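You operate a simulated robot arm through the tools that you are given. There is no shell and no other tool. Be economical: measure what you need, move in short steps, check, and stop when the job is done.

The job below is to be done with a simulated two-armed robot. You get a single attempt, and the scene is never put back.

## Task
Drain the spent coat bath and close stage five.
Fine: chill knob off first, with dry hands; drain handle shut once it is empty, tank in, door shut and latched.

The check looks at the end state, three seconds after you hand in, the way a careful person would. Anything else that was tipped, shoved, dropped, spilled or broken makes it a failure.

## Robot
Two 7-joint arms with three-finger grippers on one trunk, on a base that drives. Base frame: it is fixed to the floor where the robot stands at the start and does not move with it; the origin is under the middle of the robot, x ahead of it, y to its left, z up. Units: cm, rad, N and s.
The left shoulder is at the start at [3, 12.4, 120.8], the right one opposite. With the tool pointing down near the work surface each hand reaches from about 10 to 78 cm from the robot's upright axis, wherever it stands, measured 20 degrees to its own side. Places, roughly: air knob [110, -100, 110]; chill knob [50, 0, 110]; coat drain handle [60, -20, 110]; coat tank [60, 0, 110]; rinse drain handle [120, -120, 110]; rinse fill handle [110, -90, 110]; stage five upper door [60, -40, 130]; stage five upper latch [40, -50, 130]; thin button [50, 10, 110]; warm rinse drain handle [90, -40, 110]; warm rinse fill handle [100, -70, 110]; warm rinse heat knob [100, -60, 110]; wash fill handle [140, -170, 110]; wash heat knob [130, -170, 110]. Payload 2.2 kg a hand.
The tool frame of a hand sits at the grasp point between the pads (the TCP): z along the fingers, y along the line on which they close. The tips reach 2.8 cm beyond it. The gripper opens to 10.2 cm. The gripper's body begins 7.1 cm behind the TCP.
Orientation is that of the tool frame in the base frame, as [roll, pitch, yaw] about the fixed x, y, z axes, in that order (R = Rz(yaw) Ry(pitch) Rx(roll)). With the fingers straight down and closing along the base's y, the tool's x points along the base's -x, its y along +y and its z along -z.

## Interface
- The arms move only by the tool move_arm. It takes "left_targets", "right_targets" or both (then of equal length, played together; a hand with none holds still); each is a list of rows, each a list of 7 numbers: the turn, a rotation vector about the tool's x, y, z in units of 60 degrees (1.0 is 60 degrees), then the shift along the tool's x, y, z in units of 300 mm (1.0 is 300 mm), then the opening, from 0 (shut) to 1 (fully open). In form: [[rx, ry, rz, tx, ty, tz, jaw], ...]. A call has 1 to 10 rows; each row is the pose to reach, as a shift and turn from the pose commanded when the call began, along the tool's axes at that moment. A call with a number of a shift or a turn outside -1 to 1 is refused whole. A row lasts 0.2 s, in which the tool goes at most 5 cm and 0.15 rad; a call with a longer step from one row to the next is refused whole, and so is a gripper value outside its range. A pose out of reach is approached as far as the arm can. The call stops where the force on the tool passes 40 N (or 10 N more than at its start, if that is more) or the arm is blocked; 0.2 s more then pass. The fingers move at their own pace and stop on an object; they squeeze with about 22 N. The grip force told is the motor's: it shows also when the fingers shut on nothing. Time passes only in rows, and 0.2 s behind the last, so rows that repeat a pose let the fingers close. The reply holds the time, the measured pose of the TCP, the force on the tool along the base axes, the opening and the grip force, in the units named above and with some noise, with the torque about the TCP (base axes, N m) and any sound that the robot's microphone picked up, and new pictures: "show" is both (left out), scene, wrist or none (wrist: the cameras of the hands that moved).
- Cameras (640 x 400 px; columns grow to the right, rows downward): "scene" is now at [5.01, -2.32, 193.23]; the picture's right is [-0.26, -0.96, 0.00], its down [-0.66, 0.18, -0.73] and it looks along [0.70, -0.19, -0.69] (base axes); focal length 286 px, centre (320, 200). "left" rides on the left gripper at [7.2, 3.8, -8.6] in its tool frame; the picture's right is [-0.46, 0.89, 0.00], its down [-0.60, -0.32, -0.73] and it looks along [-0.65, -0.34, 0.68] (tool axes); focal length 256 px, centre (320, 200). "right" rides on the right gripper at [6.9, 4.4, -8.6] in its tool frame; the picture's right is [-0.53, 0.85, 0.00], its down [-0.58, -0.36, -0.73] and it looks along [-0.62, -0.39, 0.68] (tool axes); focal length 256 px, centre (320, 200). There is no depth. A picture from a camera that has moved, and an enlarged one, comes with that camera's place and axes in the base frame and with its lens.
- move_column(by): slides the trunk up (or, below 0, down) by that many cm; the arms and the scene camera ride with it, the base frame stays. It gives what a move gives, with no picture.
- base_move(legs): drives the robot by 1 to 6 legs, each [ahead, left, turn to the left] in cm, cm and rad, along the robot's own axes; the way and the turn of a leg run together, so that a leg with both is an arc; at most 150 cm and 3.142 rad a leg. The arms and the cameras ride along, it lands a little off, and it stops where it bumps. It gives what a move gives, and a new picture of the scene camera.
- pan_tilt(pan, tilt): turns the head with the scene camera to pan (to the left, within 2.496 rad either way) and tilt (down, from -0.506 to 1.204), counted from straight ahead of the robot. It gives what a move gives, and a new picture of the scene camera.
- inspect(camera, box): a new picture of the part [left, top, right, bottom] of that camera's present view, enlarged. No time passes.
- close_job(): hands the job in; it is judged then, once.

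Work in short steps. Places have to be worked out from the pictures, the camera data and where the tool is seen: move nearer, look again, correct. Check each grasp and each placing, and mend what went wrong. You have 120 turns and 260 pictures in all, those below and enlarged ones among them. Open the grippers and draw the arms clear of the work before you hand the job in, unless the task says otherwise; then end with one line.

The tools are called after "Emit:" by a JSON object that holds its "op" and its "data". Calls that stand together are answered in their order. move_arm: Moves the arms, as the interface text tells. Its arguments: {"type":"object","properties":{"left_targets":{"type":"array","items":{"type":"array","items":{"type":"number"}}},"right_targets":{"type":"array","items":{"type":"array","items":{"type":"number"}}},"show":{"type":"string","enum":["both","scene","wrist","none"]}},"required":[]} The other tools are called the same way: move_column (by) slides the trunk up or down; base_move (legs) drives the base; pan_tilt (pan, tilt) turns the head that bears the scene camera; inspect (camera, box) takes an enlarged picture of a part of a camera's view; close_job () hands the job in.

At the start:

```text
t: 0.0
left_tool_pos: [41.75, 2.48, 145.87]
left_orientation: [3.141, -0.001, -3.141]
left_ft_force: [-0.4, -0.9, -1.0]
left_wrist_torque: [-0.01, -0.01, 0.0]
left_gripper_width: 10.2
left_gripper_force: 0.0
right_tool_pos: [44.25, -36.0, 144.76]
right_orientation: [-3.141, 0.002, -3.14]
right_ft_force: [0.3, -0.2, -0.6]
right_wrist_torque: [0.01, -0.02, 0.0]
right_gripper_width: 10.19
right_gripper_force: 0.0
trunk travel left (down, up): [-45.0, 9.0]
robot x, y, heading: [-0.03, -0.01, 0.001]
head pan, tilt: [-0.265, 0.756]
```

scene: 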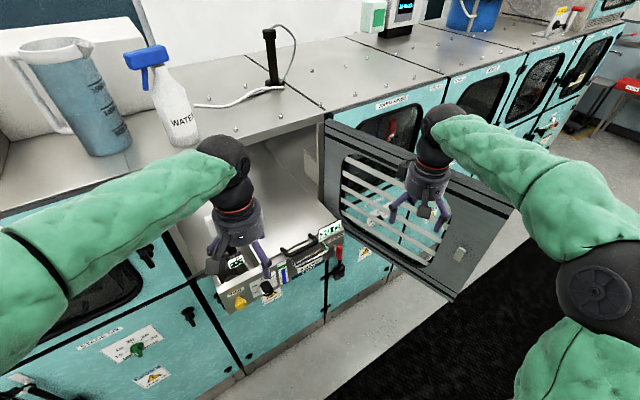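
right: 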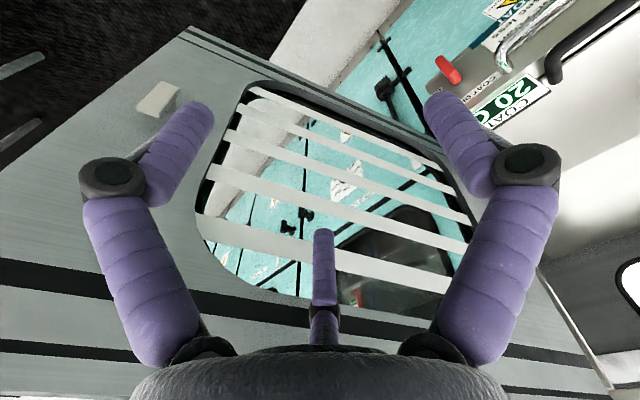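
left: 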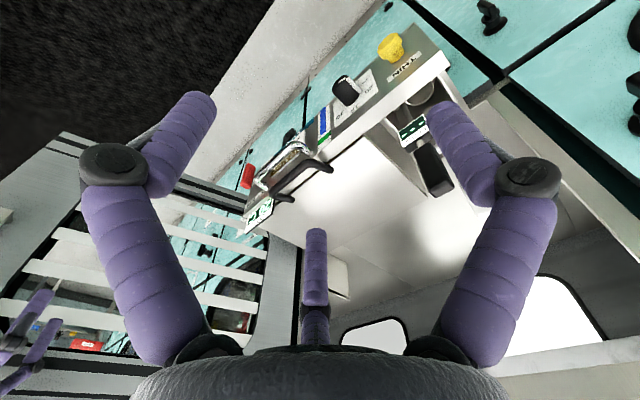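

The tank is drawn out with the knob, drain and handle on its front. I'll enlarge the views to read the panel before moving.

Emit:
{"op": "inspect", "data": {"camera": "scene", "box": [180, 200, 380, 325]}}

Emit:
{"op": "inspect", "data": {"camera": "left", "box": [220, 10, 480, 230]}}

Emit:
{"op": "inspect", "data": {"camera": "right", "box": [400, 0, 640, 150]}}

```text
3.20 times, centred on (280, 262) of scene
camera zoom: at [5.01, -2.32, 193.23], right [-0.26, -0.96, 0.0], down [-0.66, 0.18, -0.73], along [0.7, -0.19, -0.69], focal length 914 px, centre (448, 0)
```

zoom: 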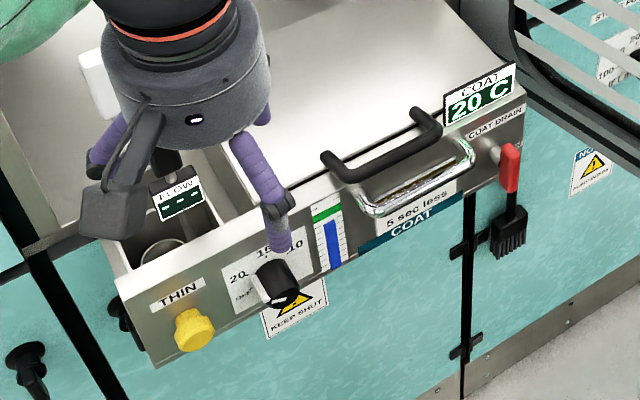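

```text
1.82 times, centred on (350, 120) of left
camera zoom: at [34.42, 6.23, 154.45], right [0.46, 0.89, 0.0], down [0.6, -0.32, 0.73], along [0.65, -0.34, -0.68], focal length 465 px, centre (266, 346)
```

zoom: 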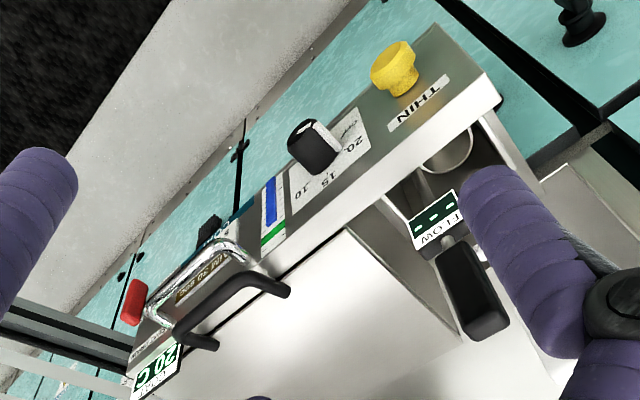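

```text
2.67 times, centred on (520, 75) of right
camera zoom: at [37.27, -31.68, 153.4], right [0.53, 0.85, 0.0], down [0.58, -0.36, 0.73], along [0.62, -0.39, -0.68], focal length 683 px, centre (-213, 533)
```

zoom: 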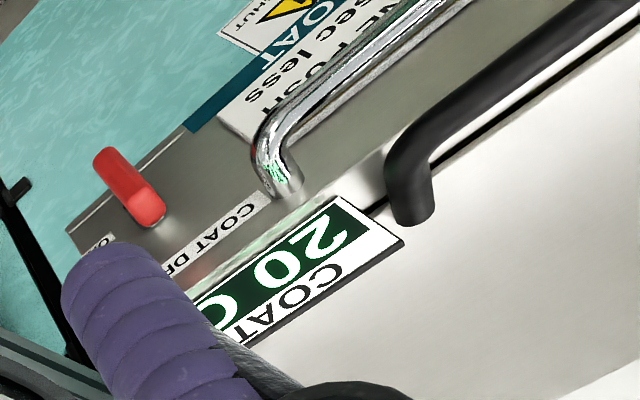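

I put the panel along about (50,10)→(58,-24) at z≈115, so it's turned about 0.25 rad from the robot's facing. I'll draw the left hand back and pitch it up to point forward, which clears the scene view and gives a frontal view.

Emit:
{"op": "move_arm", "data": {"left_targets": [[0, -0.14, 0, 0.05, 0, 0, 1], [0, -0.28, 0, 0.1, 0, 0, 1], [0, -0.42, 0, 0.15, 0, 0, 0.6], [0, -0.56, 0, 0.2, 0, 0, 0.6], [0, -0.7, 0, 0.25, 0, 0, 0.6], [0, -0.84, 0, 0.3, 0, 0, 0.6], [0, -0.98, 0, 0.35, 0, 0, 0.6]], "show": "both"}}

Emit:
{"op": "pan_tilt", "data": {"pan": -0.7, "tilt": 0.7}}

```text
t: 1.6
left_tool_pos: [31.24, 2.69, 145.87]
left_orientation: [-3.139, 1.028, -3.14]
left_ft_force: [-0.9, 0.5, -0.5]
left_wrist_torque: [0.01, 0.0, 0.0]
left_gripper_width: 6.14
left_gripper_force: 0.1
right_tool_pos: [44.17, -35.96, 144.81]
right_orientation: [-3.141, 0.002, -3.141]
right_ft_force: [-1.0, 0.5, 1.1]
right_wrist_torque: [-0.03, 0.01, -0.01]
right_gripper_width: 10.2
right_gripper_force: 0.1
trunk travel left (down, up): [-45.0, 9.0]
robot x, y, heading: [-0.35, -0.11, 0.004]
head pan, tilt: [-0.265, 0.756]
camera scene: at [4.94, -2.26, 193.23], right [-0.26, -0.96, 0.0], down [-0.66, 0.18, -0.73], along [0.7, -0.19, -0.69], focal length 286 px, centre (320, 200)
camera left: at [20.02, 6.32, 144.03], right [0.24, 0.89, 0.4], down [-0.31, -0.32, 0.9], along [0.92, -0.34, 0.2], focal length 256 px, centre (320, 200)
```

scene: 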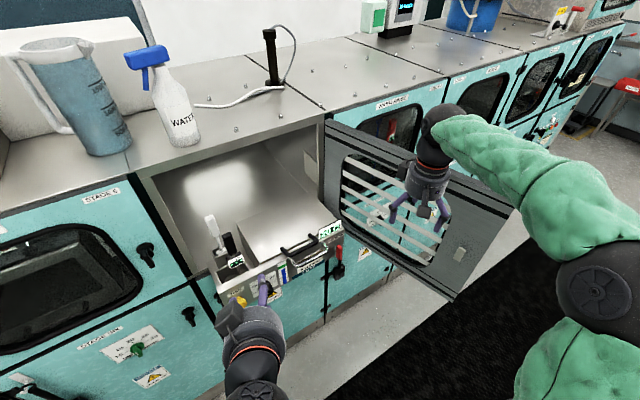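
left: 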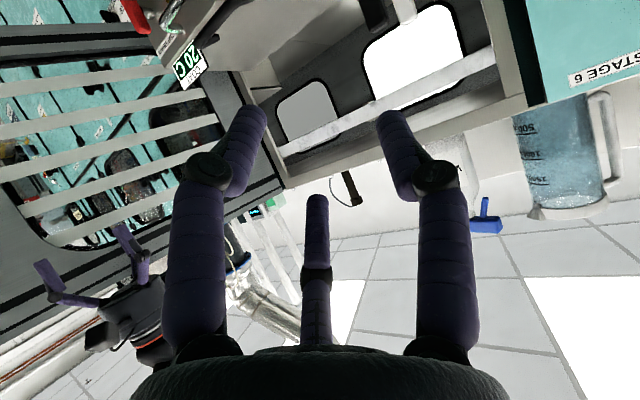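

```text
t: 2.5
left_tool_pos: [31.25, 2.54, 145.82]
left_orientation: [-3.141, 1.025, 3.141]
left_ft_force: [-0.3, 0.2, -0.6]
left_wrist_torque: [0.0, -0.02, -0.02]
left_gripper_width: 6.11
left_gripper_force: 0.0
right_tool_pos: [44.18, -36.0, 144.77]
right_orientation: [-3.141, -0.001, 3.141]
right_ft_force: [0.5, 0.2, 0.6]
right_wrist_torque: [-0.01, 0.0, 0.03]
right_gripper_width: 10.22
right_gripper_force: 0.1
trunk travel left (down, up): [-45.0, 9.0]
robot x, y, heading: [-0.2, 0.02, -0.003]
head pan, tilt: [-0.7, 0.7]
camera scene: at [3.52, -5.6, 193.69], right [-0.64, -0.77, 0.0], down [-0.49, 0.41, -0.76], along [0.59, -0.49, -0.64], focal length 286 px, centre (320, 200)
```

scene: 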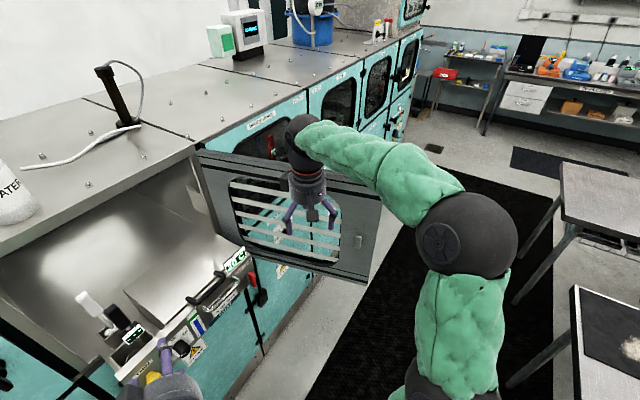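

The tank view is clearer now. I'll enlarge it, along with the door.

Emit:
{"op": "inspect", "data": {"camera": "scene", "box": [60, 220, 300, 370]}}

Emit:
{"op": "inspect", "data": {"camera": "scene", "box": [190, 130, 400, 290]}}

```text
2.67 times, centred on (180, 295) of scene
camera zoom: at [3.52, -5.6, 193.69], right [-0.64, -0.77, 0.0], down [-0.49, 0.41, -0.76], along [0.59, -0.49, -0.64], focal length 761 px, centre (693, -53)
```

zoom: 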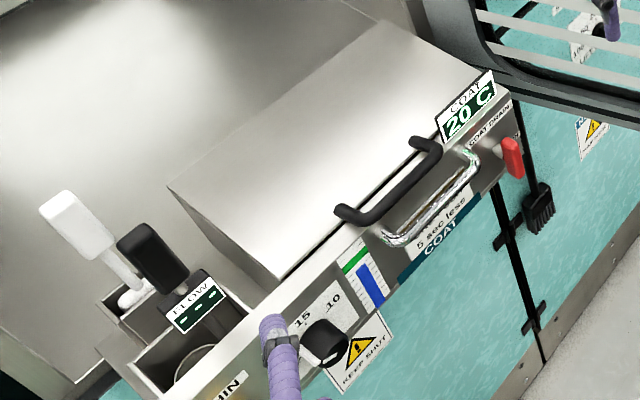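

```text
2.50 times, centred on (295, 210) of scene
camera zoom: at [3.52, -5.6, 193.69], right [-0.64, -0.77, 0.0], down [-0.49, 0.41, -0.76], along [0.59, -0.49, -0.64], focal length 714 px, centre (382, 175)
```

zoom: 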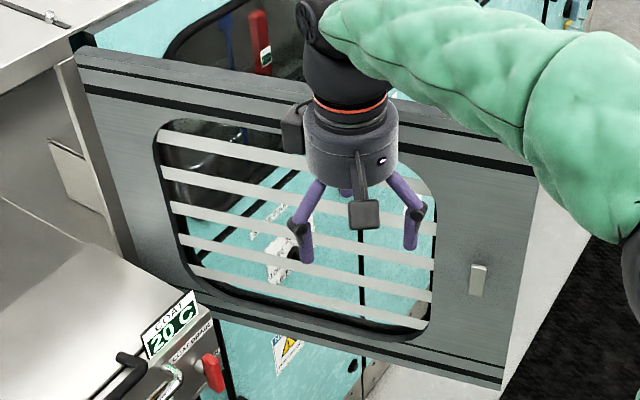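

I'll shift the left hand 18 cm left and level it, then look at the panel from above.

Emit:
{"op": "move_arm", "data": {"left_targets": [[0, -0.12, 0, 0, 0.15, 0, 0.6], [0, -0.25, 0, 0, 0.3, 0, 0.6], [0, -0.37, 0, 0, 0.45, 0, 0.6], [0, -0.5, 0, 0, 0.6, 0, 0.6]], "show": "none"}}

Emit:
{"op": "pan_tilt", "data": {"pan": -0.1, "tilt": 0.95}}

Emit:
{"op": "inspect", "data": {"camera": "scene", "box": [230, 120, 430, 245]}}

```text
t: 3.5
left_tool_pos: [32.61, 19.28, 146.95]
left_orientation: [-2.701, 1.551, -2.715]
left_ft_force: [1.6, 5.8, -0.7]
left_wrist_torque: [-0.02, -0.11, -0.49]
left_gripper_width: 6.1
left_gripper_force: 0.0
left hand out of reach, approached as far as the arm can: row 4
right_tool_pos: [43.93, -36.17, 144.89]
right_orientation: [-3.14, 0.001, -3.141]
right_ft_force: [0.4, 0.4, 0.3]
right_wrist_torque: [-0.02, -0.03, 0.0]
right_gripper_width: 10.21
right_gripper_force: 0.0
trunk travel left (down, up): [-45.0, 9.0]
robot x, y, heading: [-0.27, 0.09, -0.005]
head pan, tilt: [-0.7, 0.7]
```

```text
t: 4.5
left_tool_pos: [32.63, 18.96, 146.99]
left_orientation: [-2.56, 1.55, -2.582]
left_ft_force: [-0.4, -0.2, 1.4]
left_wrist_torque: [0.01, 0.04, -0.03]
left_gripper_width: 6.12
left_gripper_force: 0.1
right_tool_pos: [44.13, -36.13, 144.77]
right_orientation: [3.141, 0.001, 3.141]
right_ft_force: [0.0, -0.2, 0.1]
right_wrist_torque: [-0.02, -0.05, -0.02]
right_gripper_width: 10.22
right_gripper_force: 0.2
trunk travel left (down, up): [-45.0, 9.0]
robot x, y, heading: [-0.18, -0.06, 0.007]
head pan, tilt: [-0.099, 0.949]
camera scene: at [4.2, -0.89, 191.72], right [-0.1, -0.99, 0.0], down [-0.81, 0.08, -0.58], along [0.58, -0.06, -0.81], focal length 286 px, centre (320, 200)
```

scene: 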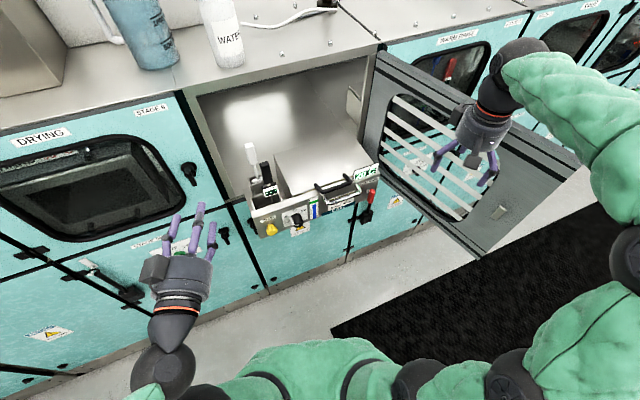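

```text
3.20 times, centred on (330, 182) of scene
camera zoom: at [4.2, -0.89, 191.72], right [-0.1, -0.99, 0.0], down [-0.81, 0.08, -0.58], along [0.58, -0.06, -0.81], focal length 914 px, centre (288, 256)
```

zoom: 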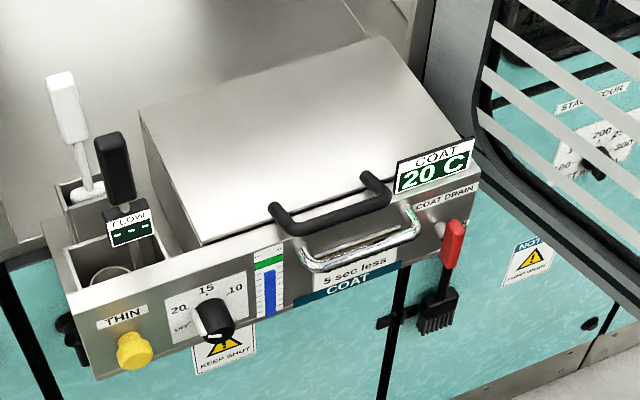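

The dial reads OFF, 20, 15, 10 but the pointer isn't readable from here. I'll bring the left hand in front of the knob, about 14 cm off and yawed square to the panel, to see it up close.

Emit:
{"op": "move_arm", "data": {"left_targets": [[-0.03, 0, 0, 0.12, -0.09, 0.01, 0.6], [-0.06, 0, 0, 0.24, -0.18, 0.02, 0.6], [-0.09, 0, 0, 0.36, -0.27, 0.03, 0.6], [-0.12, 0, 0, 0.48, -0.36, 0.04, 0.6], [-0.15, 0, 0, 0.6, -0.45, 0.05, 0.6], [-0.18, 0, 0, 0.72, -0.54, 0.06, 0.6], [-0.21, 0, 0, 0.84, -0.63, 0.07, 0.6], [-0.24, 0, 0, 0.96, -0.71, 0.08, 0.6]], "show": "both"}}

```text
t: 6.5
left_tool_pos: [36.8, -3.24, 125.19]
left_orientation: [-1.452, 1.355, -1.166]
left_ft_force: [-1.0, 0.6, -0.2]
left_wrist_torque: [0.0, 0.0, -0.02]
left_gripper_width: 6.14
left_gripper_force: 0.1
right_tool_pos: [44.1, -36.23, 144.71]
right_orientation: [3.141, 0.0, 3.141]
right_ft_force: [0.0, -0.1, -0.4]
right_wrist_torque: [0.0, 0.0, 0.0]
right_gripper_width: 10.21
right_gripper_force: 0.0
trunk travel left (down, up): [-45.0, 9.0]
robot x, y, heading: [0.1, 0.2, 0.001]
head pan, tilt: [-0.099, 0.949]
stopped in row 8 (left hand): the arm was blocked; the commanded pose is now the measured one
camera scene: at [4.29, -0.91, 191.72], right [-0.1, -0.99, 0.0], down [-0.81, 0.08, -0.58], along [0.58, -0.06, -0.81], focal length 286 px, centre (320, 200)
camera left: at [28.02, -3.6, 116.97], right [-0.28, 0.92, 0.27], down [-0.66, -0.39, 0.64], along [0.69, 0.0, 0.72], focal length 256 px, centre (320, 200)
```

scene: 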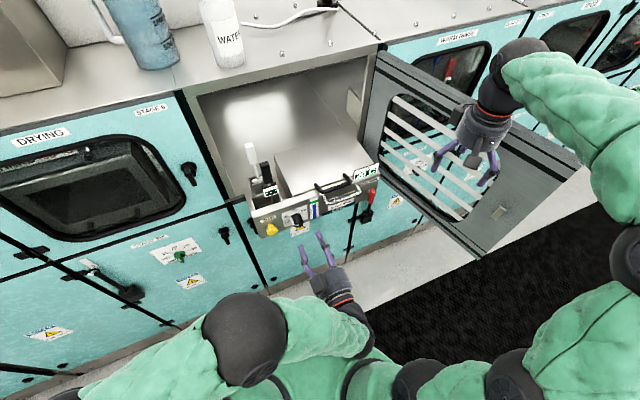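
left: 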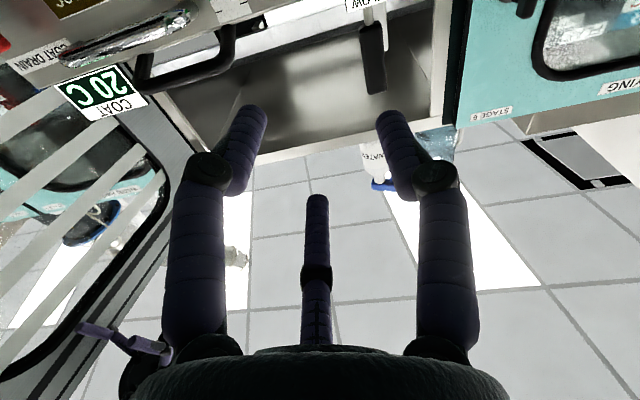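

The hand is too close to the body and got blocked, so I'll back the base away and turn it to face the panel squarely.

Emit:
{"op": "base_move", "data": {"legs": [[-22, 0, 0], [0, -8, 0], [0, 0, 0.25]]}}

```text
t: 9.7
left_tool_pos: [14.87, -1.77, 124.98]
left_orientation: [-1.458, 1.359, -0.914]
left_ft_force: [0.2, 0.8, -0.2]
left_wrist_torque: [0.0, -0.03, 0.0]
left_gripper_width: 6.13
left_gripper_force: 0.1
right_tool_pos: [30.31, -31.73, 144.82]
right_orientation: [3.142, -0.001, -2.885]
right_ft_force: [0.8, -0.3, -0.1]
right_wrist_torque: [-0.04, -0.01, 0.02]
right_gripper_width: 10.22
right_gripper_force: 0.1
trunk travel left (down, up): [-45.0, 9.0]
robot x, y, heading: [-21.69, -8.13, 0.259]
head pan, tilt: [-0.099, 0.949]
camera scene: at [-17.22, -7.79, 191.72], right [0.16, -0.99, 0.0], down [-0.8, -0.13, -0.58], along [0.57, 0.09, -0.81], focal length 286 px, centre (320, 200)
```

scene: 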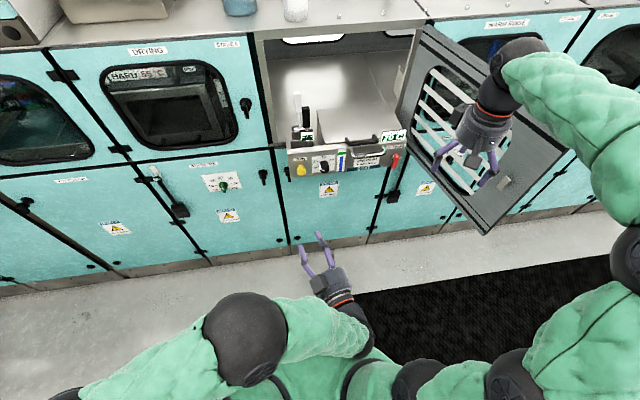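

The base is now square to the panel. I'll enlarge the panel.

Emit:
{"op": "inspect", "data": {"camera": "scene", "box": [275, 90, 415, 200]}}

Emit:
{"op": "pan_tilt", "data": {"pan": -0.1, "tilt": 0.7}}

```text
3.64 times, centred on (345, 145) of scene
camera zoom: at [-17.22, -7.79, 191.72], right [0.16, -0.99, 0.0], down [-0.8, -0.13, -0.58], along [0.57, 0.09, -0.81], focal length 1038 px, centre (229, 400)
```

zoom: 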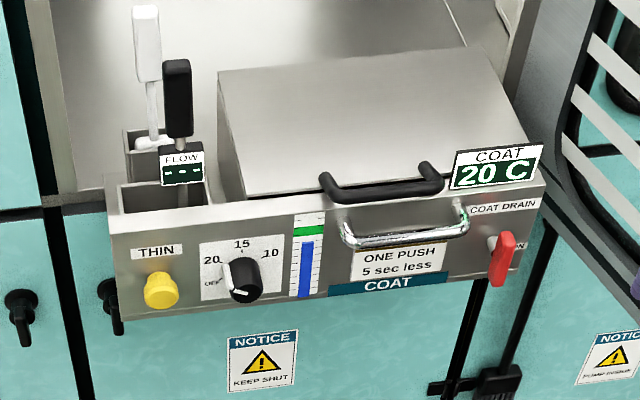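

```text
t: 10.5
left_tool_pos: [14.76, -1.86, 125.06]
left_orientation: [-1.454, 1.357, -0.913]
left_ft_force: [0.0, -0.1, -0.3]
left_wrist_torque: [0.01, 0.01, -0.01]
left_gripper_width: 6.13
left_gripper_force: 0.0
right_tool_pos: [30.3, -31.92, 144.83]
right_orientation: [-3.141, -0.002, -2.885]
right_ft_force: [-0.6, 0.0, 0.1]
right_wrist_torque: [-0.02, -0.02, -0.02]
right_gripper_width: 10.18
right_gripper_force: 0.1
trunk travel left (down, up): [-45.0, 9.0]
robot x, y, heading: [-21.53, -8.26, 0.254]
head pan, tilt: [-0.099, 0.7]
camera scene: at [-16.01, -7.76, 193.69], right [0.16, -0.99, 0.0], down [-0.64, -0.1, -0.76], along [0.76, 0.12, -0.64], focal length 286 px, centre (320, 200)
```

scene: 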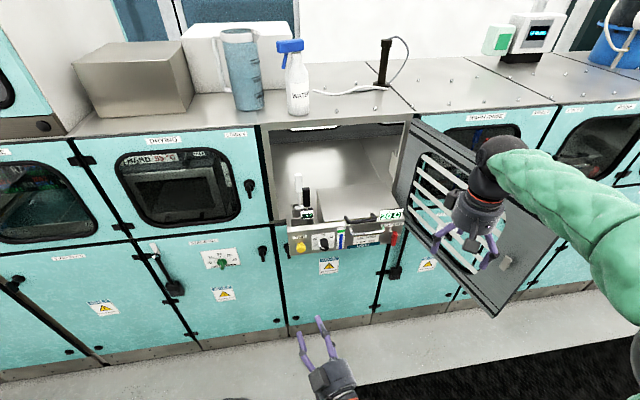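

The knob tip comes out near (50.3, 1.2, 117). I'll move the left hand to about 14 cm in front of it, square it up, then roll it so its camera looks from the upper left.

Emit:
{"op": "move_arm", "data": {"left_targets": [[0.05, 0.01, 0, 0.07, -0.064, 0.12, 0.6], [0.1, 0.02, 0, 0.14, -0.128, 0.24, 0.6], [0.16, 0.04, 0, 0.21, -0.192, 0.36, 0.6], [0.21, 0.05, 0, 0.28, -0.256, 0.48, 0.6], [0.27, 0.06, 0, 0.358, -0.322, 0.613, 0.6]], "show": "none"}}

Emit:
{"op": "move_arm", "data": {"left_targets": [[0, 0, 0.14, 0, 0, 0, 0.6], [0, 0, 0.28, 0, 0, 0, 0.6], [0, 0, 0.42, 0, 0, 0, 0.6], [0, 0, 0.56, 0, 0, 0, 0.6], [0, 0, 0.7, 0, 0, 0, 0.6], [0, 0, 0.84, 0, 0, 0, 0.6], [0, 0, 0.98, 0, 0, 0, 0.6]], "show": "both"}}

```text
refused: row 5 steps farther than a row can; nothing moved
```

```text
t: 12.1
left_tool_pos: [14.85, -1.74, 125.01]
left_orientation: [1.538, 0.753, 2.095]
left_ft_force: [0.4, -0.4, -0.5]
left_wrist_torque: [-0.01, 0.02, -0.01]
left_gripper_width: 6.12
left_gripper_force: 0.0
right_tool_pos: [30.37, -31.85, 144.8]
right_orientation: [-3.141, 0.0, -2.885]
right_ft_force: [-0.3, -0.4, 0.5]
right_wrist_torque: [0.03, -0.01, -0.01]
right_gripper_width: 10.18
right_gripper_force: 0.0
trunk travel left (down, up): [-45.0, 9.0]
robot x, y, heading: [-21.69, -8.49, 0.256]
head pan, tilt: [-0.099, 0.7]
camera scene: at [-15.99, -7.74, 193.69], right [0.16, -0.99, 0.0], down [-0.64, -0.1, -0.76], along [0.76, 0.12, -0.64], focal length 286 px, centre (320, 200)
camera left: at [3.34, 0.38, 122.6], right [-0.16, 0.22, 0.96], down [-0.29, -0.94, 0.16], along [0.94, -0.25, 0.21], focal length 256 px, centre (320, 200)
```

scene: 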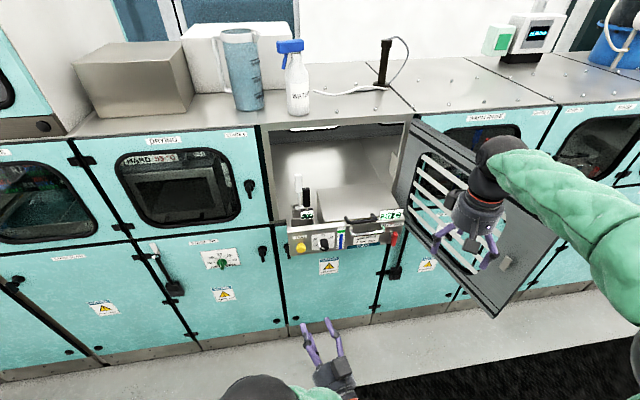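
left: 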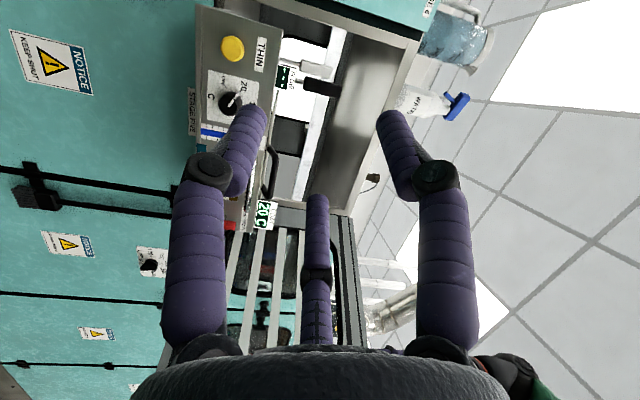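

The roll worked. Now I'll do the translation, with the remaining roll and yaw, to about 14 cm in front of the knob.

Emit:
{"op": "move_arm", "data": {"left_targets": [[0.019, -0.046, 0.119, -0.016, -0.079, 0.101, 0.6], [0.038, -0.091, 0.237, -0.032, -0.159, 0.202, 0.6], [0.057, -0.137, 0.356, -0.048, -0.238, 0.303, 0.6], [0.075, -0.183, 0.475, -0.063, -0.317, 0.404, 0.6], [0.094, -0.228, 0.593, -0.079, -0.397, 0.505, 0.6], [0.113, -0.274, 0.712, -0.095, -0.476, 0.606, 0.6]], "show": "both"}}

```text
t: 13.5
left_tool_pos: [36.89, -2.36, 116.97]
left_orientation: [1.554, -0.005, 1.812]
left_ft_force: [0.6, 0.4, 0.4]
left_wrist_torque: [0.01, -0.03, 0.05]
left_gripper_width: 6.13
left_gripper_force: 0.1
right_tool_pos: [30.44, -31.72, 144.74]
right_orientation: [3.14, -0.002, -2.885]
right_ft_force: [0.7, -0.9, -0.2]
right_wrist_torque: [0.0, 0.03, 0.0]
right_gripper_width: 10.19
right_gripper_force: 0.1
trunk travel left (down, up): [-45.0, 9.0]
robot x, y, heading: [-21.38, -7.84, 0.257]
head pan, tilt: [-0.099, 0.7]
camera scene: at [-15.81, -7.68, 193.69], right [0.16, -0.99, 0.0], down [-0.64, -0.1, -0.76], along [0.75, 0.12, -0.65], focal length 286 px, centre (320, 200)
camera left: at [26.5, 2.39, 120.62], right [0.1, -0.46, 0.88], down [-0.56, -0.76, -0.33], along [0.82, -0.46, -0.33], focal length 256 px, centre (320, 200)
```

scene: 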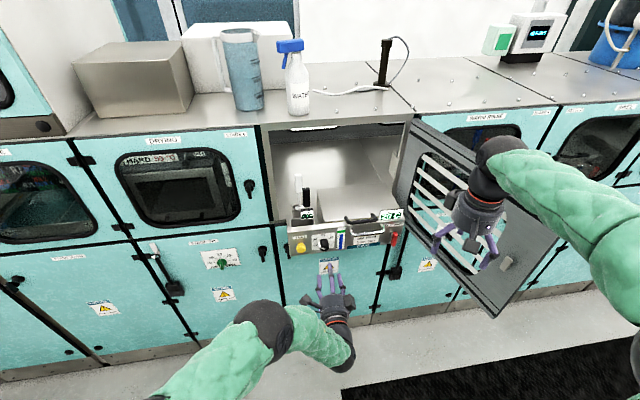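
left: 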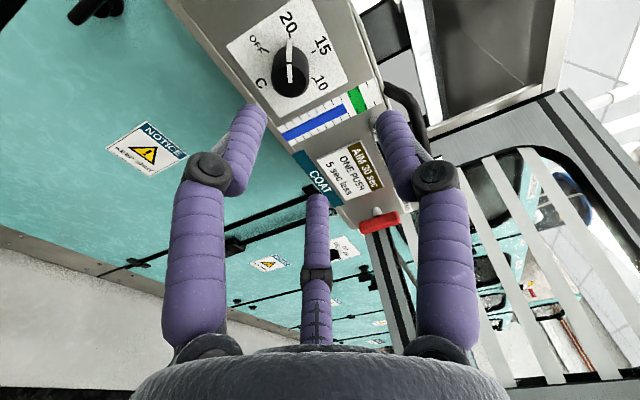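

Emit:
{"op": "inspect", "data": {"camera": "left", "box": [180, 0, 420, 150]}}

```text
2.67 times, centred on (300, 75) of left
camera zoom: at [26.5, 2.39, 120.62], right [0.1, -0.46, 0.88], down [-0.56, -0.76, -0.33], along [0.82, -0.46, -0.33], focal length 683 px, centre (373, 533)
```

zoom: 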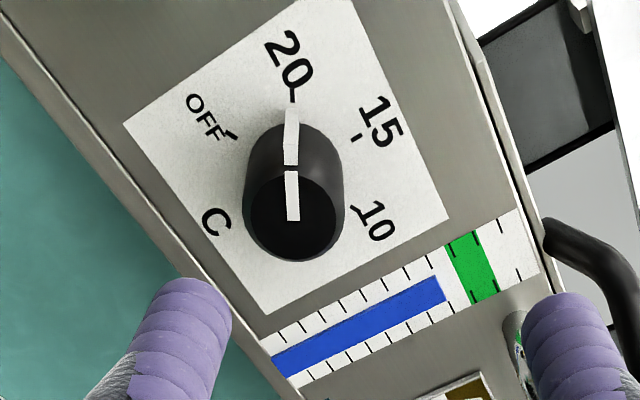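

The pointer is at 20 with OFF 60° counter-clockwise, and the knob axis is near z 114. I'll drop 3 cm and approach to about 5 cm short, then check.

Emit:
{"op": "move_arm", "data": {"left_targets": [[0, 0, 0, -0.004, -0.05, 0.1, 0.6], [0, 0, 0, -0.008, -0.1, 0.2, 0.6], [0, 0, 0, -0.01, -0.1, 0.3, 0.6], [0, 0, 0, -0.01, -0.1, 0.363, 0.6]], "show": "both"}}

Emit:
{"op": "inspect", "data": {"camera": "scene", "box": [270, 180, 420, 280]}}

```text
t: 14.5
left_tool_pos: [47.37, -0.06, 114.15]
left_orientation: [1.552, -0.003, 1.814]
left_ft_force: [-0.5, 0.2, -0.7]
left_wrist_torque: [0.01, -0.01, 0.02]
left_gripper_width: 6.12
left_gripper_force: 0.0
right_tool_pos: [30.48, -31.83, 144.76]
right_orientation: [-3.141, -0.003, -2.885]
right_ft_force: [-0.2, -0.3, 0.3]
right_wrist_torque: [-0.02, -0.02, 0.0]
right_gripper_width: 10.21
right_gripper_force: 0.1
trunk travel left (down, up): [-45.0, 9.0]
robot x, y, heading: [-21.61, -8.25, 0.257]
head pan, tilt: [-0.099, 0.7]
camera scene: at [-15.88, -7.69, 193.69], right [0.16, -0.99, 0.0], down [-0.64, -0.1, -0.76], along [0.76, 0.12, -0.64], focal length 286 px, centre (320, 200)
camera left: at [37.12, 4.73, 117.81], right [0.1, -0.46, 0.88], down [-0.56, -0.76, -0.33], along [0.82, -0.46, -0.33], focal length 256 px, centre (320, 200)
```

scene: 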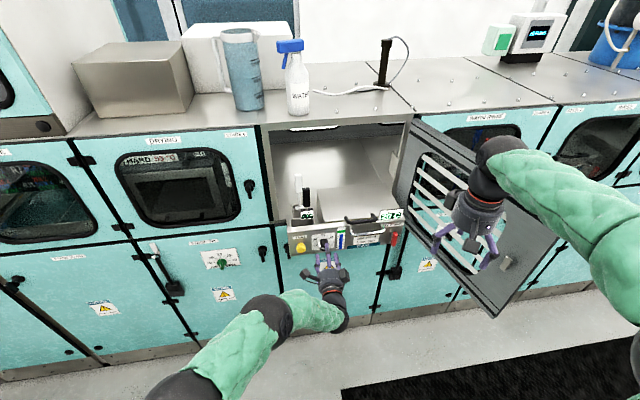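
left: 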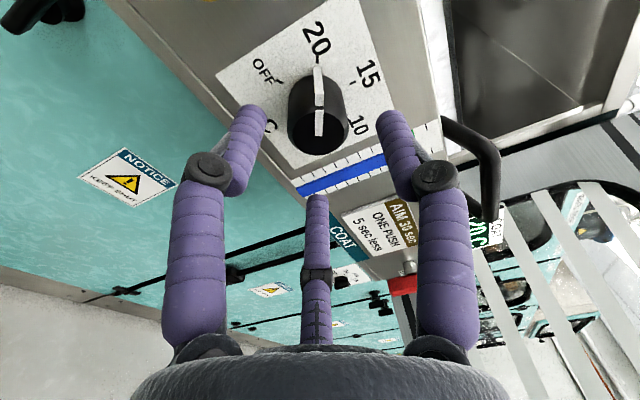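

```text
4.00 times, centred on (345, 230) of scene
camera zoom: at [-15.88, -7.69, 193.69], right [0.16, -0.99, 0.0], down [-0.64, -0.1, -0.76], along [0.76, 0.12, -0.64], focal length 1142 px, centre (220, 80)
```

zoom: 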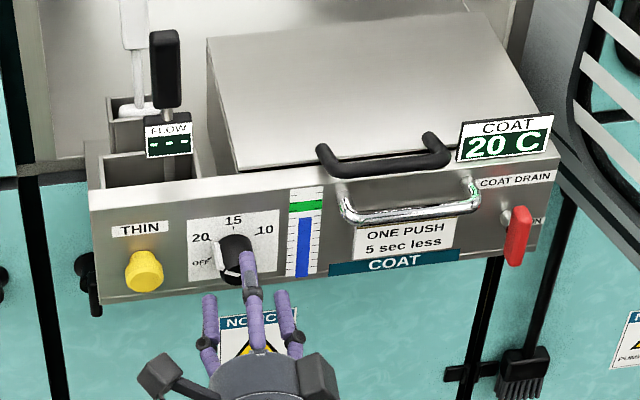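

The prongs look odd from above, so I'll zoom in on the hand before closing on the knob.

Emit:
{"op": "inspect", "data": {"camera": "scene", "box": [300, 225, 364, 285]}}

```text
6.67 times, centred on (332, 255) of scene
camera zoom: at [-15.88, -7.69, 193.69], right [0.16, -0.99, 0.0], down [-0.64, -0.1, -0.76], along [0.76, 0.12, -0.64], focal length 1903 px, centre (240, -167)
```

zoom: 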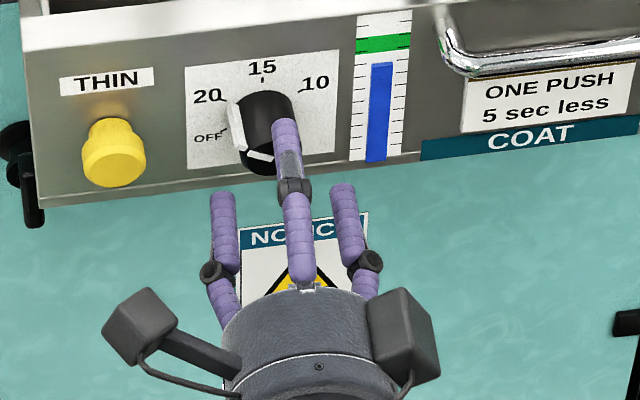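

It's a three-finger gripper, one above and two below, centred on the knob with the tip about 4.3 cm ahead of the TCP. I'll advance 4 cm and close.

Emit:
{"op": "move_arm", "data": {"left_targets": [[0, 0, 0, 0, 0, 0.07, 0.6], [0, 0, 0, 0, 0, 0.13, 0.6], [0, 0, 0, 0, 0, 0.13, 0], [0, 0, 0, 0, 0, 0.13, 0], [0, 0, 0, 0, 0, 0.13, 0]], "show": "wrist"}}

```text
t: 15.7
left_tool_pos: [51.16, 0.93, 114.18]
left_orientation: [1.557, -0.002, 1.814]
left_ft_force: [-8.5, 5.0, -9.1]
left_wrist_torque: [-0.54, 1.51, 0.92]
left_gripper_width: 3.81
left_gripper_force: 45.2
right_tool_pos: [30.28, -31.79, 144.75]
right_orientation: [3.14, -0.001, -2.885]
right_ft_force: [0.0, -0.3, -0.2]
right_wrist_torque: [0.0, -0.02, 0.03]
right_gripper_width: 10.22
right_gripper_force: 0.0
trunk travel left (down, up): [-45.0, 9.0]
robot x, y, heading: [-21.48, -8.27, 0.253]
head pan, tilt: [-0.099, 0.7]
camera left: at [40.85, 5.74, 117.68], right [0.1, -0.46, 0.88], down [-0.56, -0.76, -0.33], along [0.82, -0.46, -0.33], focal length 256 px, centre (320, 200)
```

left: 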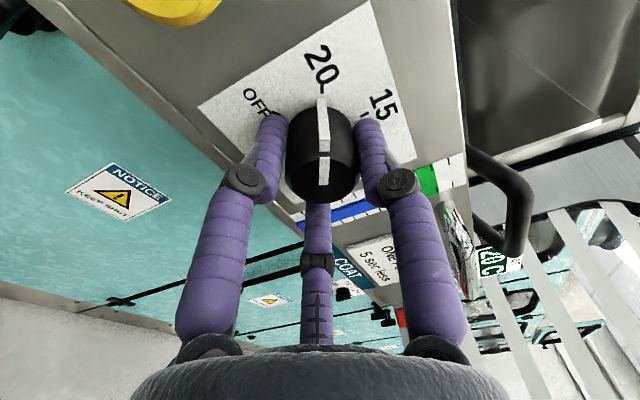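

It's gripped at 3.8 cm with a small side load. I'll turn 60° counter-clockwise, which is negative about tool z.

Emit:
{"op": "move_arm", "data": {"left_targets": [[0, 0, -0.13, 0, 0, 0, 0], [0, 0, -0.26, 0, 0, 0, 0], [0, 0, -0.39, 0, 0, 0, 0], [0, 0, -0.52, 0, 0, 0, 0], [0, 0, -0.65, 0, 0, 0, 0], [0, 0, -0.78, 0, 0, 0, 0], [0, 0, -0.9, 0, 0, 0, 0], [0, 0, -1.0, 0, 0, 0, 0]], "show": "wrist"}}

Emit:
{"op": "inspect", "data": {"camera": "scene", "box": [290, 200, 400, 270]}}

```text
t: 17.5
left_tool_pos: [51.13, 1.03, 114.6]
left_orientation: [1.521, 1.046, 1.772]
left_ft_force: [-10.0, 5.7, 1.3]
left_wrist_torque: [0.2, -0.08, 0.64]
left_gripper_width: 3.76
left_gripper_force: 44.9
right_tool_pos: [30.19, -31.76, 144.92]
right_orientation: [3.141, 0.0, -2.885]
right_ft_force: [-0.1, 0.3, 0.0]
right_wrist_torque: [-0.01, 0.02, 0.06]
right_gripper_width: 10.21
right_gripper_force: 0.0
trunk travel left (down, up): [-45.0, 9.0]
robot x, y, heading: [-21.47, -8.43, 0.258]
head pan, tilt: [-0.099, 0.7]
camera left: at [41.13, 5.55, 110.01], right [-0.15, 0.51, 0.84], down [-0.58, -0.74, 0.35], along [0.8, -0.44, 0.41], focal length 256 px, centre (320, 200)
```

left: 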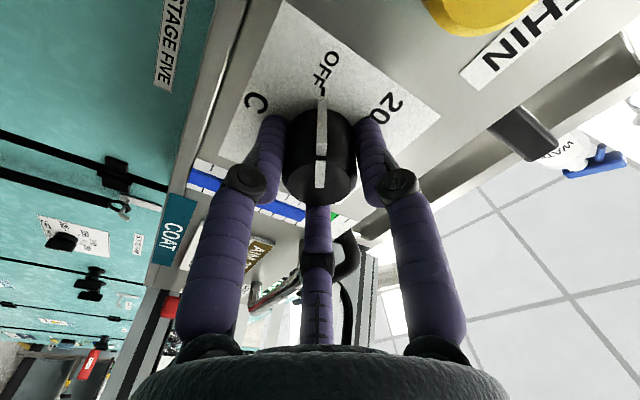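

```text
5.71 times, centred on (345, 235) of scene
camera zoom: at [-16.2, -7.6, 193.71], right [0.16, -0.99, 0.0], down [-0.64, -0.1, -0.77], along [0.76, 0.12, -0.64], focal length 1631 px, centre (177, 0)
```

zoom: 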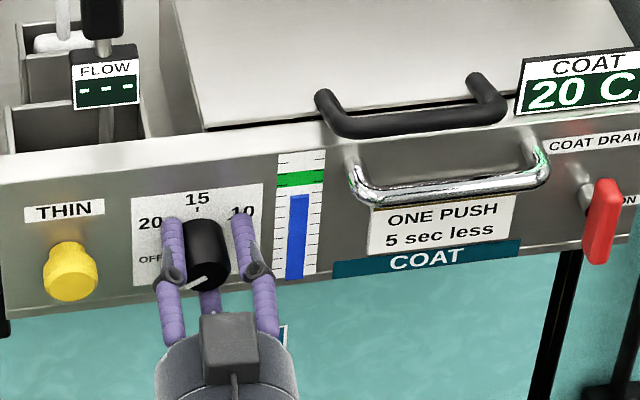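

The pointer is on OFF. I'll release and back away along the tool axis.

Emit:
{"op": "move_arm", "data": {"left_targets": [[0, 0, 0, 0, 0, 0, 0.7], [0, 0, 0, 0, 0, 0, 0.7], [0, 0, 0, 0, 0, -0.13, 0.7], [0, 0, 0, 0, 0, -0.28, 0.7], [0, 0, 0, 0, 0, -0.43, 0.7]], "show": "wrist"}}

Emit:
{"op": "inspect", "data": {"camera": "scene", "box": [290, 200, 410, 270]}}

```text
t: 18.7
left_tool_pos: [38.54, -2.3, 114.12]
left_orientation: [1.53, 1.043, 1.778]
left_ft_force: [-0.3, 1.1, 0.2]
left_wrist_torque: [0.0, 0.02, -0.01]
left_gripper_width: 7.16
left_gripper_force: 0.1
right_tool_pos: [30.3, -31.91, 144.91]
right_orientation: [-3.14, 0.002, -2.886]
right_ft_force: [-0.1, -0.4, -0.4]
right_wrist_torque: [0.02, -0.03, -0.02]
right_gripper_width: 10.18
right_gripper_force: 0.0
trunk travel left (down, up): [-45.0, 9.0]
robot x, y, heading: [-21.41, -8.03, 0.257]
head pan, tilt: [-0.099, 0.7]
camera left: at [28.51, 2.26, 109.45], right [-0.14, 0.51, 0.85], down [-0.58, -0.74, 0.35], along [0.8, -0.44, 0.4], focal length 256 px, centre (320, 200)
```

left: 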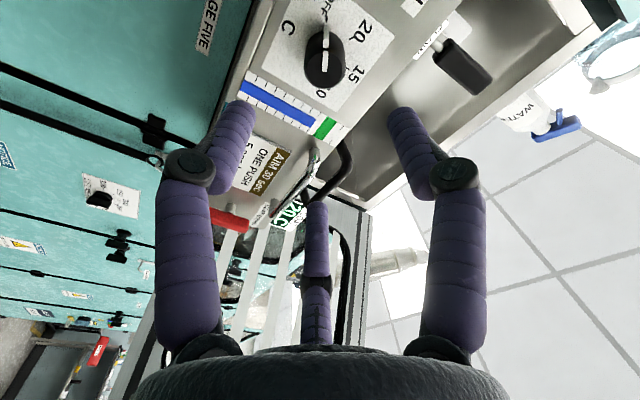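

```text
5.33 times, centred on (350, 235) of scene
camera zoom: at [-16.13, -7.79, 193.7], right [0.16, -0.99, 0.0], down [-0.64, -0.1, -0.77], along [0.76, 0.12, -0.64], focal length 1523 px, centre (160, 13)
```

zoom: 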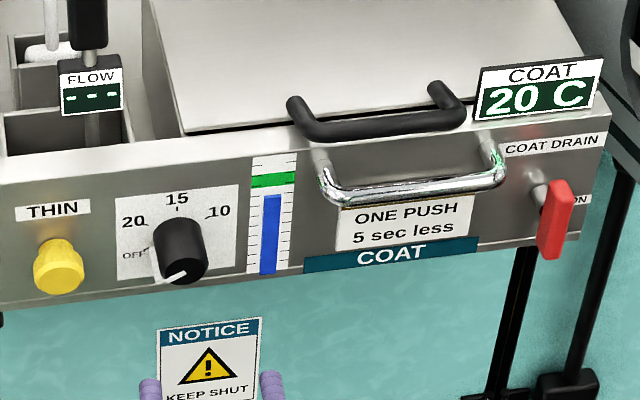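

The knob stays on OFF and the left hand is clear. Next is the red drain lever at about f 54, l −37.6 (along and left of the panel-facing axis), so I'll pitch the right hand up and bring it in front of the lever.

Emit:
{"op": "move_arm", "data": {"right_targets": [[0, -0.14, 0, -0.04, 0, 0.1, 1], [0, -0.28, 0, -0.08, 0, 0.2, 1], [0, -0.42, 0, -0.12, 0, 0.3, 0.6], [0, -0.56, 0, -0.16, 0, 0.4, 0.6], [0, -0.7, 0, -0.2, 0, 0.5, 0.6], [0, -0.84, 0, -0.24, 0, 0.6, 0.6], [0, -0.98, 0, -0.27, 0, 0.667, 0.6]], "show": "both"}}

```text
t: 20.3
left_tool_pos: [38.54, -2.13, 113.97]
left_orientation: [1.53, 1.043, 1.778]
left_ft_force: [0.6, -0.1, 0.7]
left_wrist_torque: [0.0, 0.0, 0.03]
left_gripper_width: 7.16
left_gripper_force: 0.1
right_tool_pos: [36.42, -28.74, 123.42]
right_orientation: [-3.016, 0.934, -2.65]
right_ft_force: [-2.7, 6.7, -14.4]
right_wrist_torque: [0.0, -1.23, -0.5]
right_gripper_width: 6.13
right_gripper_force: 0.1
right hand out of reach, approached as far as the arm can: row 6
trunk travel left (down, up): [-45.0, 9.0]
robot x, y, heading: [-21.86, -8.16, 0.256]
head pan, tilt: [-0.099, 0.7]
camera scene: at [-16.12, -7.69, 193.64], right [0.16, -0.99, 0.0], down [-0.64, -0.1, -0.77], along [0.76, 0.12, -0.64], focal length 286 px, centre (320, 200)
camera right: at [24.6, -28.89, 122.5], right [-0.04, 0.93, 0.37], down [-0.12, -0.37, 0.92], along [0.99, -0.01, 0.12], focal length 256 px, centre (320, 200)
```

scene: 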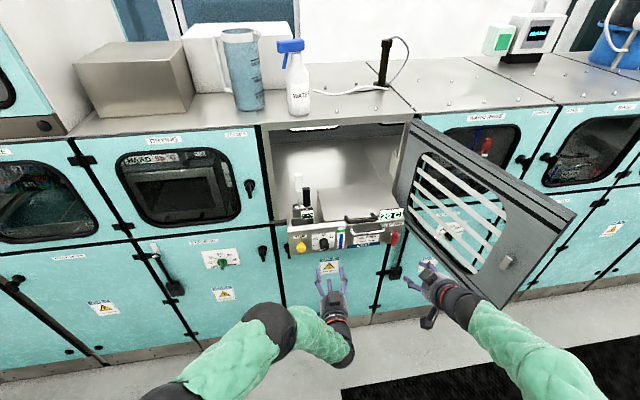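
right: 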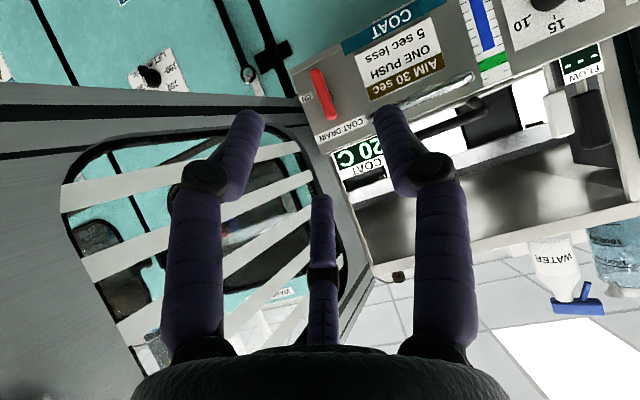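

The right hand reports a reach limit and some load. I'll zoom in to check for contact and read the drain label.

Emit:
{"op": "inspect", "data": {"camera": "scene", "box": [370, 200, 530, 330]}}

Emit:
{"op": "inspect", "data": {"camera": "right", "box": [270, 0, 430, 180]}}

Emit:
{"op": "move_arm", "data": {"right_targets": [[0, 0, 0, 0, 0.02, 0, 0.6], [0, 0, 0, 0, 0.02, 0, 0.6]], "show": "none"}}

```text
3.08 times, centred on (450, 265) of scene
camera zoom: at [-16.12, -7.69, 193.64], right [0.16, -0.99, 0.0], down [-0.64, -0.1, -0.77], along [0.76, 0.12, -0.64], focal length 878 px, centre (-80, 0)
```

zoom: 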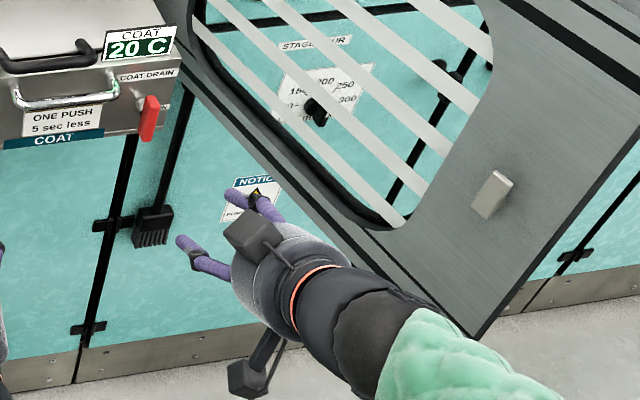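

```text
2.22 times, centred on (350, 90) of right
camera zoom: at [24.6, -28.89, 122.5], right [-0.04, 0.93, 0.37], down [-0.12, -0.37, 0.92], along [0.99, -0.01, 0.12], focal length 569 px, centre (253, 444)
```

zoom: 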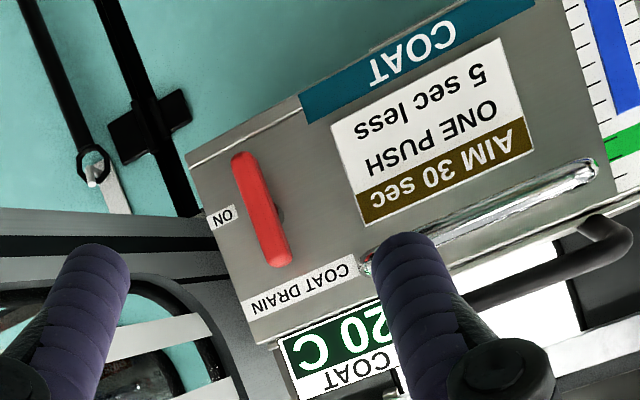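

```text
t: 20.9
left_tool_pos: [38.85, -2.11, 113.99]
left_orientation: [1.534, 1.044, 1.781]
left_ft_force: [0.2, 0.8, 0.0]
left_wrist_torque: [-0.02, -0.03, 0.0]
left_gripper_width: 7.13
left_gripper_force: 0.0
right_tool_pos: [37.96, -29.22, 124.72]
right_orientation: [3.14, 1.023, -2.886]
right_ft_force: [0.5, 0.3, 0.2]
right_wrist_torque: [0.03, 0.02, 0.04]
right_gripper_width: 6.15
right_gripper_force: 0.0
trunk travel left (down, up): [-45.0, 9.0]
robot x, y, heading: [-21.79, -8.51, 0.257]
head pan, tilt: [-0.099, 0.7]
```

No contact, since the load settled to zero. The lever stands vertical with "ON" to its right. I'll level the right hand and bring it to about 6 cm in front of the lever.

Emit:
{"op": "move_arm", "data": {"right_targets": [[0, -0.105, 0, 0.012, 0, 0.117, 0.6], [0, -0.21, 0, 0.024, 0, 0.234, 0.6], [0, -0.315, 0, 0.037, 0, 0.35, 0.6], [0, -0.42, 0, 0.049, 0, 0.467, 0.6], [0, -0.523, 0, 0.061, 0, 0.584, 0.6], [0, -0.523, 0, 0.061, 0, 0.584, 0.6]], "show": "both"}}

Emit:
{"op": "inspect", "data": {"camera": "scene", "box": [360, 190, 480, 290]}}

```text
t: 22.3
left_tool_pos: [38.51, -2.18, 114.01]
left_orientation: [1.531, 1.044, 1.779]
left_ft_force: [-0.3, -0.2, 1.0]
left_wrist_torque: [0.0, -0.01, 0.0]
left_gripper_width: 7.13
left_gripper_force: 0.1
right_tool_pos: [52.6, -26.58, 114.06]
right_orientation: [0.847, 1.564, 1.111]
right_ft_force: [-0.1, 0.4, 0.5]
right_wrist_torque: [-0.01, -0.01, 0.03]
right_gripper_width: 6.11
right_gripper_force: 0.1
right hand out of reach, approached as far as the arm can: row 3, 4, 5, 6
trunk travel left (down, up): [-45.0, 9.0]
robot x, y, heading: [-21.44, -8.22, 0.252]
head pan, tilt: [-0.099, 0.7]
camera scene: at [-16.18, -7.73, 193.7], right [0.16, -0.99, 0.0], down [-0.64, -0.1, -0.77], along [0.76, 0.12, -0.64], focal length 286 px, centre (320, 200)
camera right: at [43.07, -24.49, 107.2], right [-0.22, 0.81, 0.54], down [-0.61, -0.55, 0.57], along [0.76, -0.2, 0.62], focal length 256 px, centre (320, 200)
```

scene: 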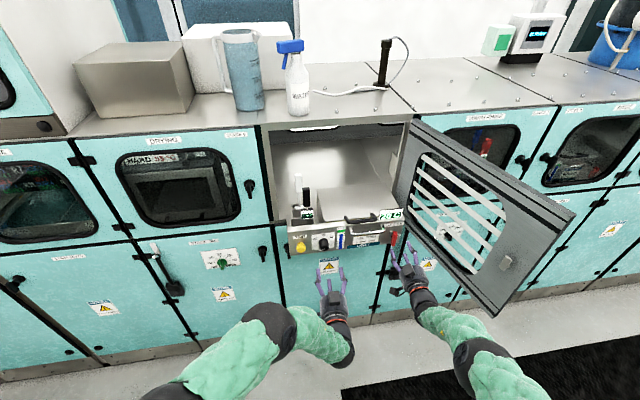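
right: 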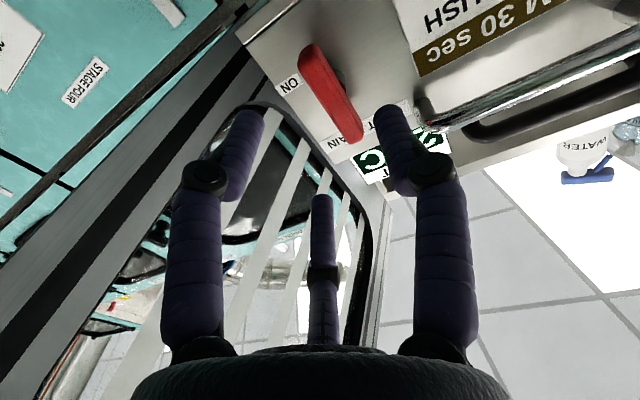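

```text
4.00 times, centred on (420, 240) of scene
camera zoom: at [-16.18, -7.73, 193.7], right [0.16, -0.99, 0.0], down [-0.64, -0.1, -0.77], along [0.76, 0.12, -0.64], focal length 1142 px, centre (-80, 40)
```

zoom: 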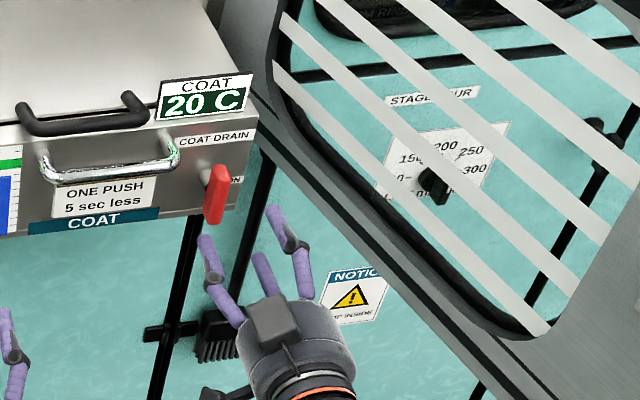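

The hand reached a proper level pose. The lever centre triangulates to (60.1,−23.5,114.3), so the hand must go 1.1 cm left and about 6 cm in. I'll do half of that and check.

Emit:
{"op": "move_arm", "data": {"right_targets": [[0, 0, 0, -0.004, 0.02, 0.06, 0.4], [0, 0, 0, -0.007, 0.037, 0.117, 0.4], [0, 0, 0, -0.007, 0.037, 0.117, 0.4]], "show": "wrist"}}

Emit:
{"op": "inspect", "data": {"camera": "scene", "box": [370, 200, 450, 250]}}

```text
t: 23.1
left_tool_pos: [38.73, -2.16, 113.79]
left_orientation: [1.532, 1.045, 1.78]
left_ft_force: [-0.5, -1.0, -0.5]
left_wrist_torque: [-0.02, 0.02, 0.0]
left_gripper_width: 7.17
left_gripper_force: 0.0
right_tool_pos: [55.69, -24.58, 114.08]
right_orientation: [0.128, 1.567, 0.384]
right_ft_force: [0.0, 0.4, -0.7]
right_wrist_torque: [0.02, 0.0, 0.0]
right_gripper_width: 4.06
right_gripper_force: 0.0
trunk travel left (down, up): [-45.0, 9.0]
robot x, y, heading: [-21.28, -8.49, 0.258]
head pan, tilt: [-0.099, 0.7]
camera right: at [46.23, -22.57, 107.23], right [-0.22, 0.82, 0.53], down [-0.62, -0.54, 0.57], along [0.76, -0.21, 0.62], focal length 256 px, centre (320, 200)
```

right: 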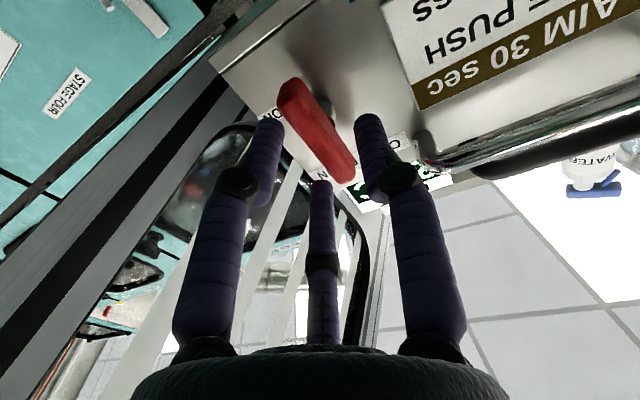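

```text
8.00 times, centred on (410, 225) of scene
camera zoom: at [-16.02, -7.73, 193.69], right [0.16, -0.99, 0.0], down [-0.64, -0.1, -0.76], along [0.76, 0.12, -0.64], focal length 2284 px, centre (-400, 0)
```

zoom: 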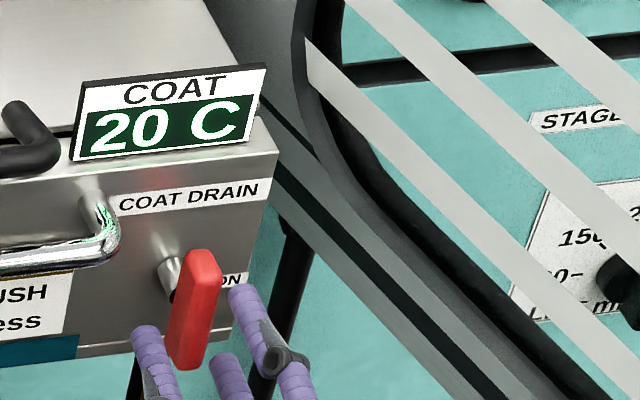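

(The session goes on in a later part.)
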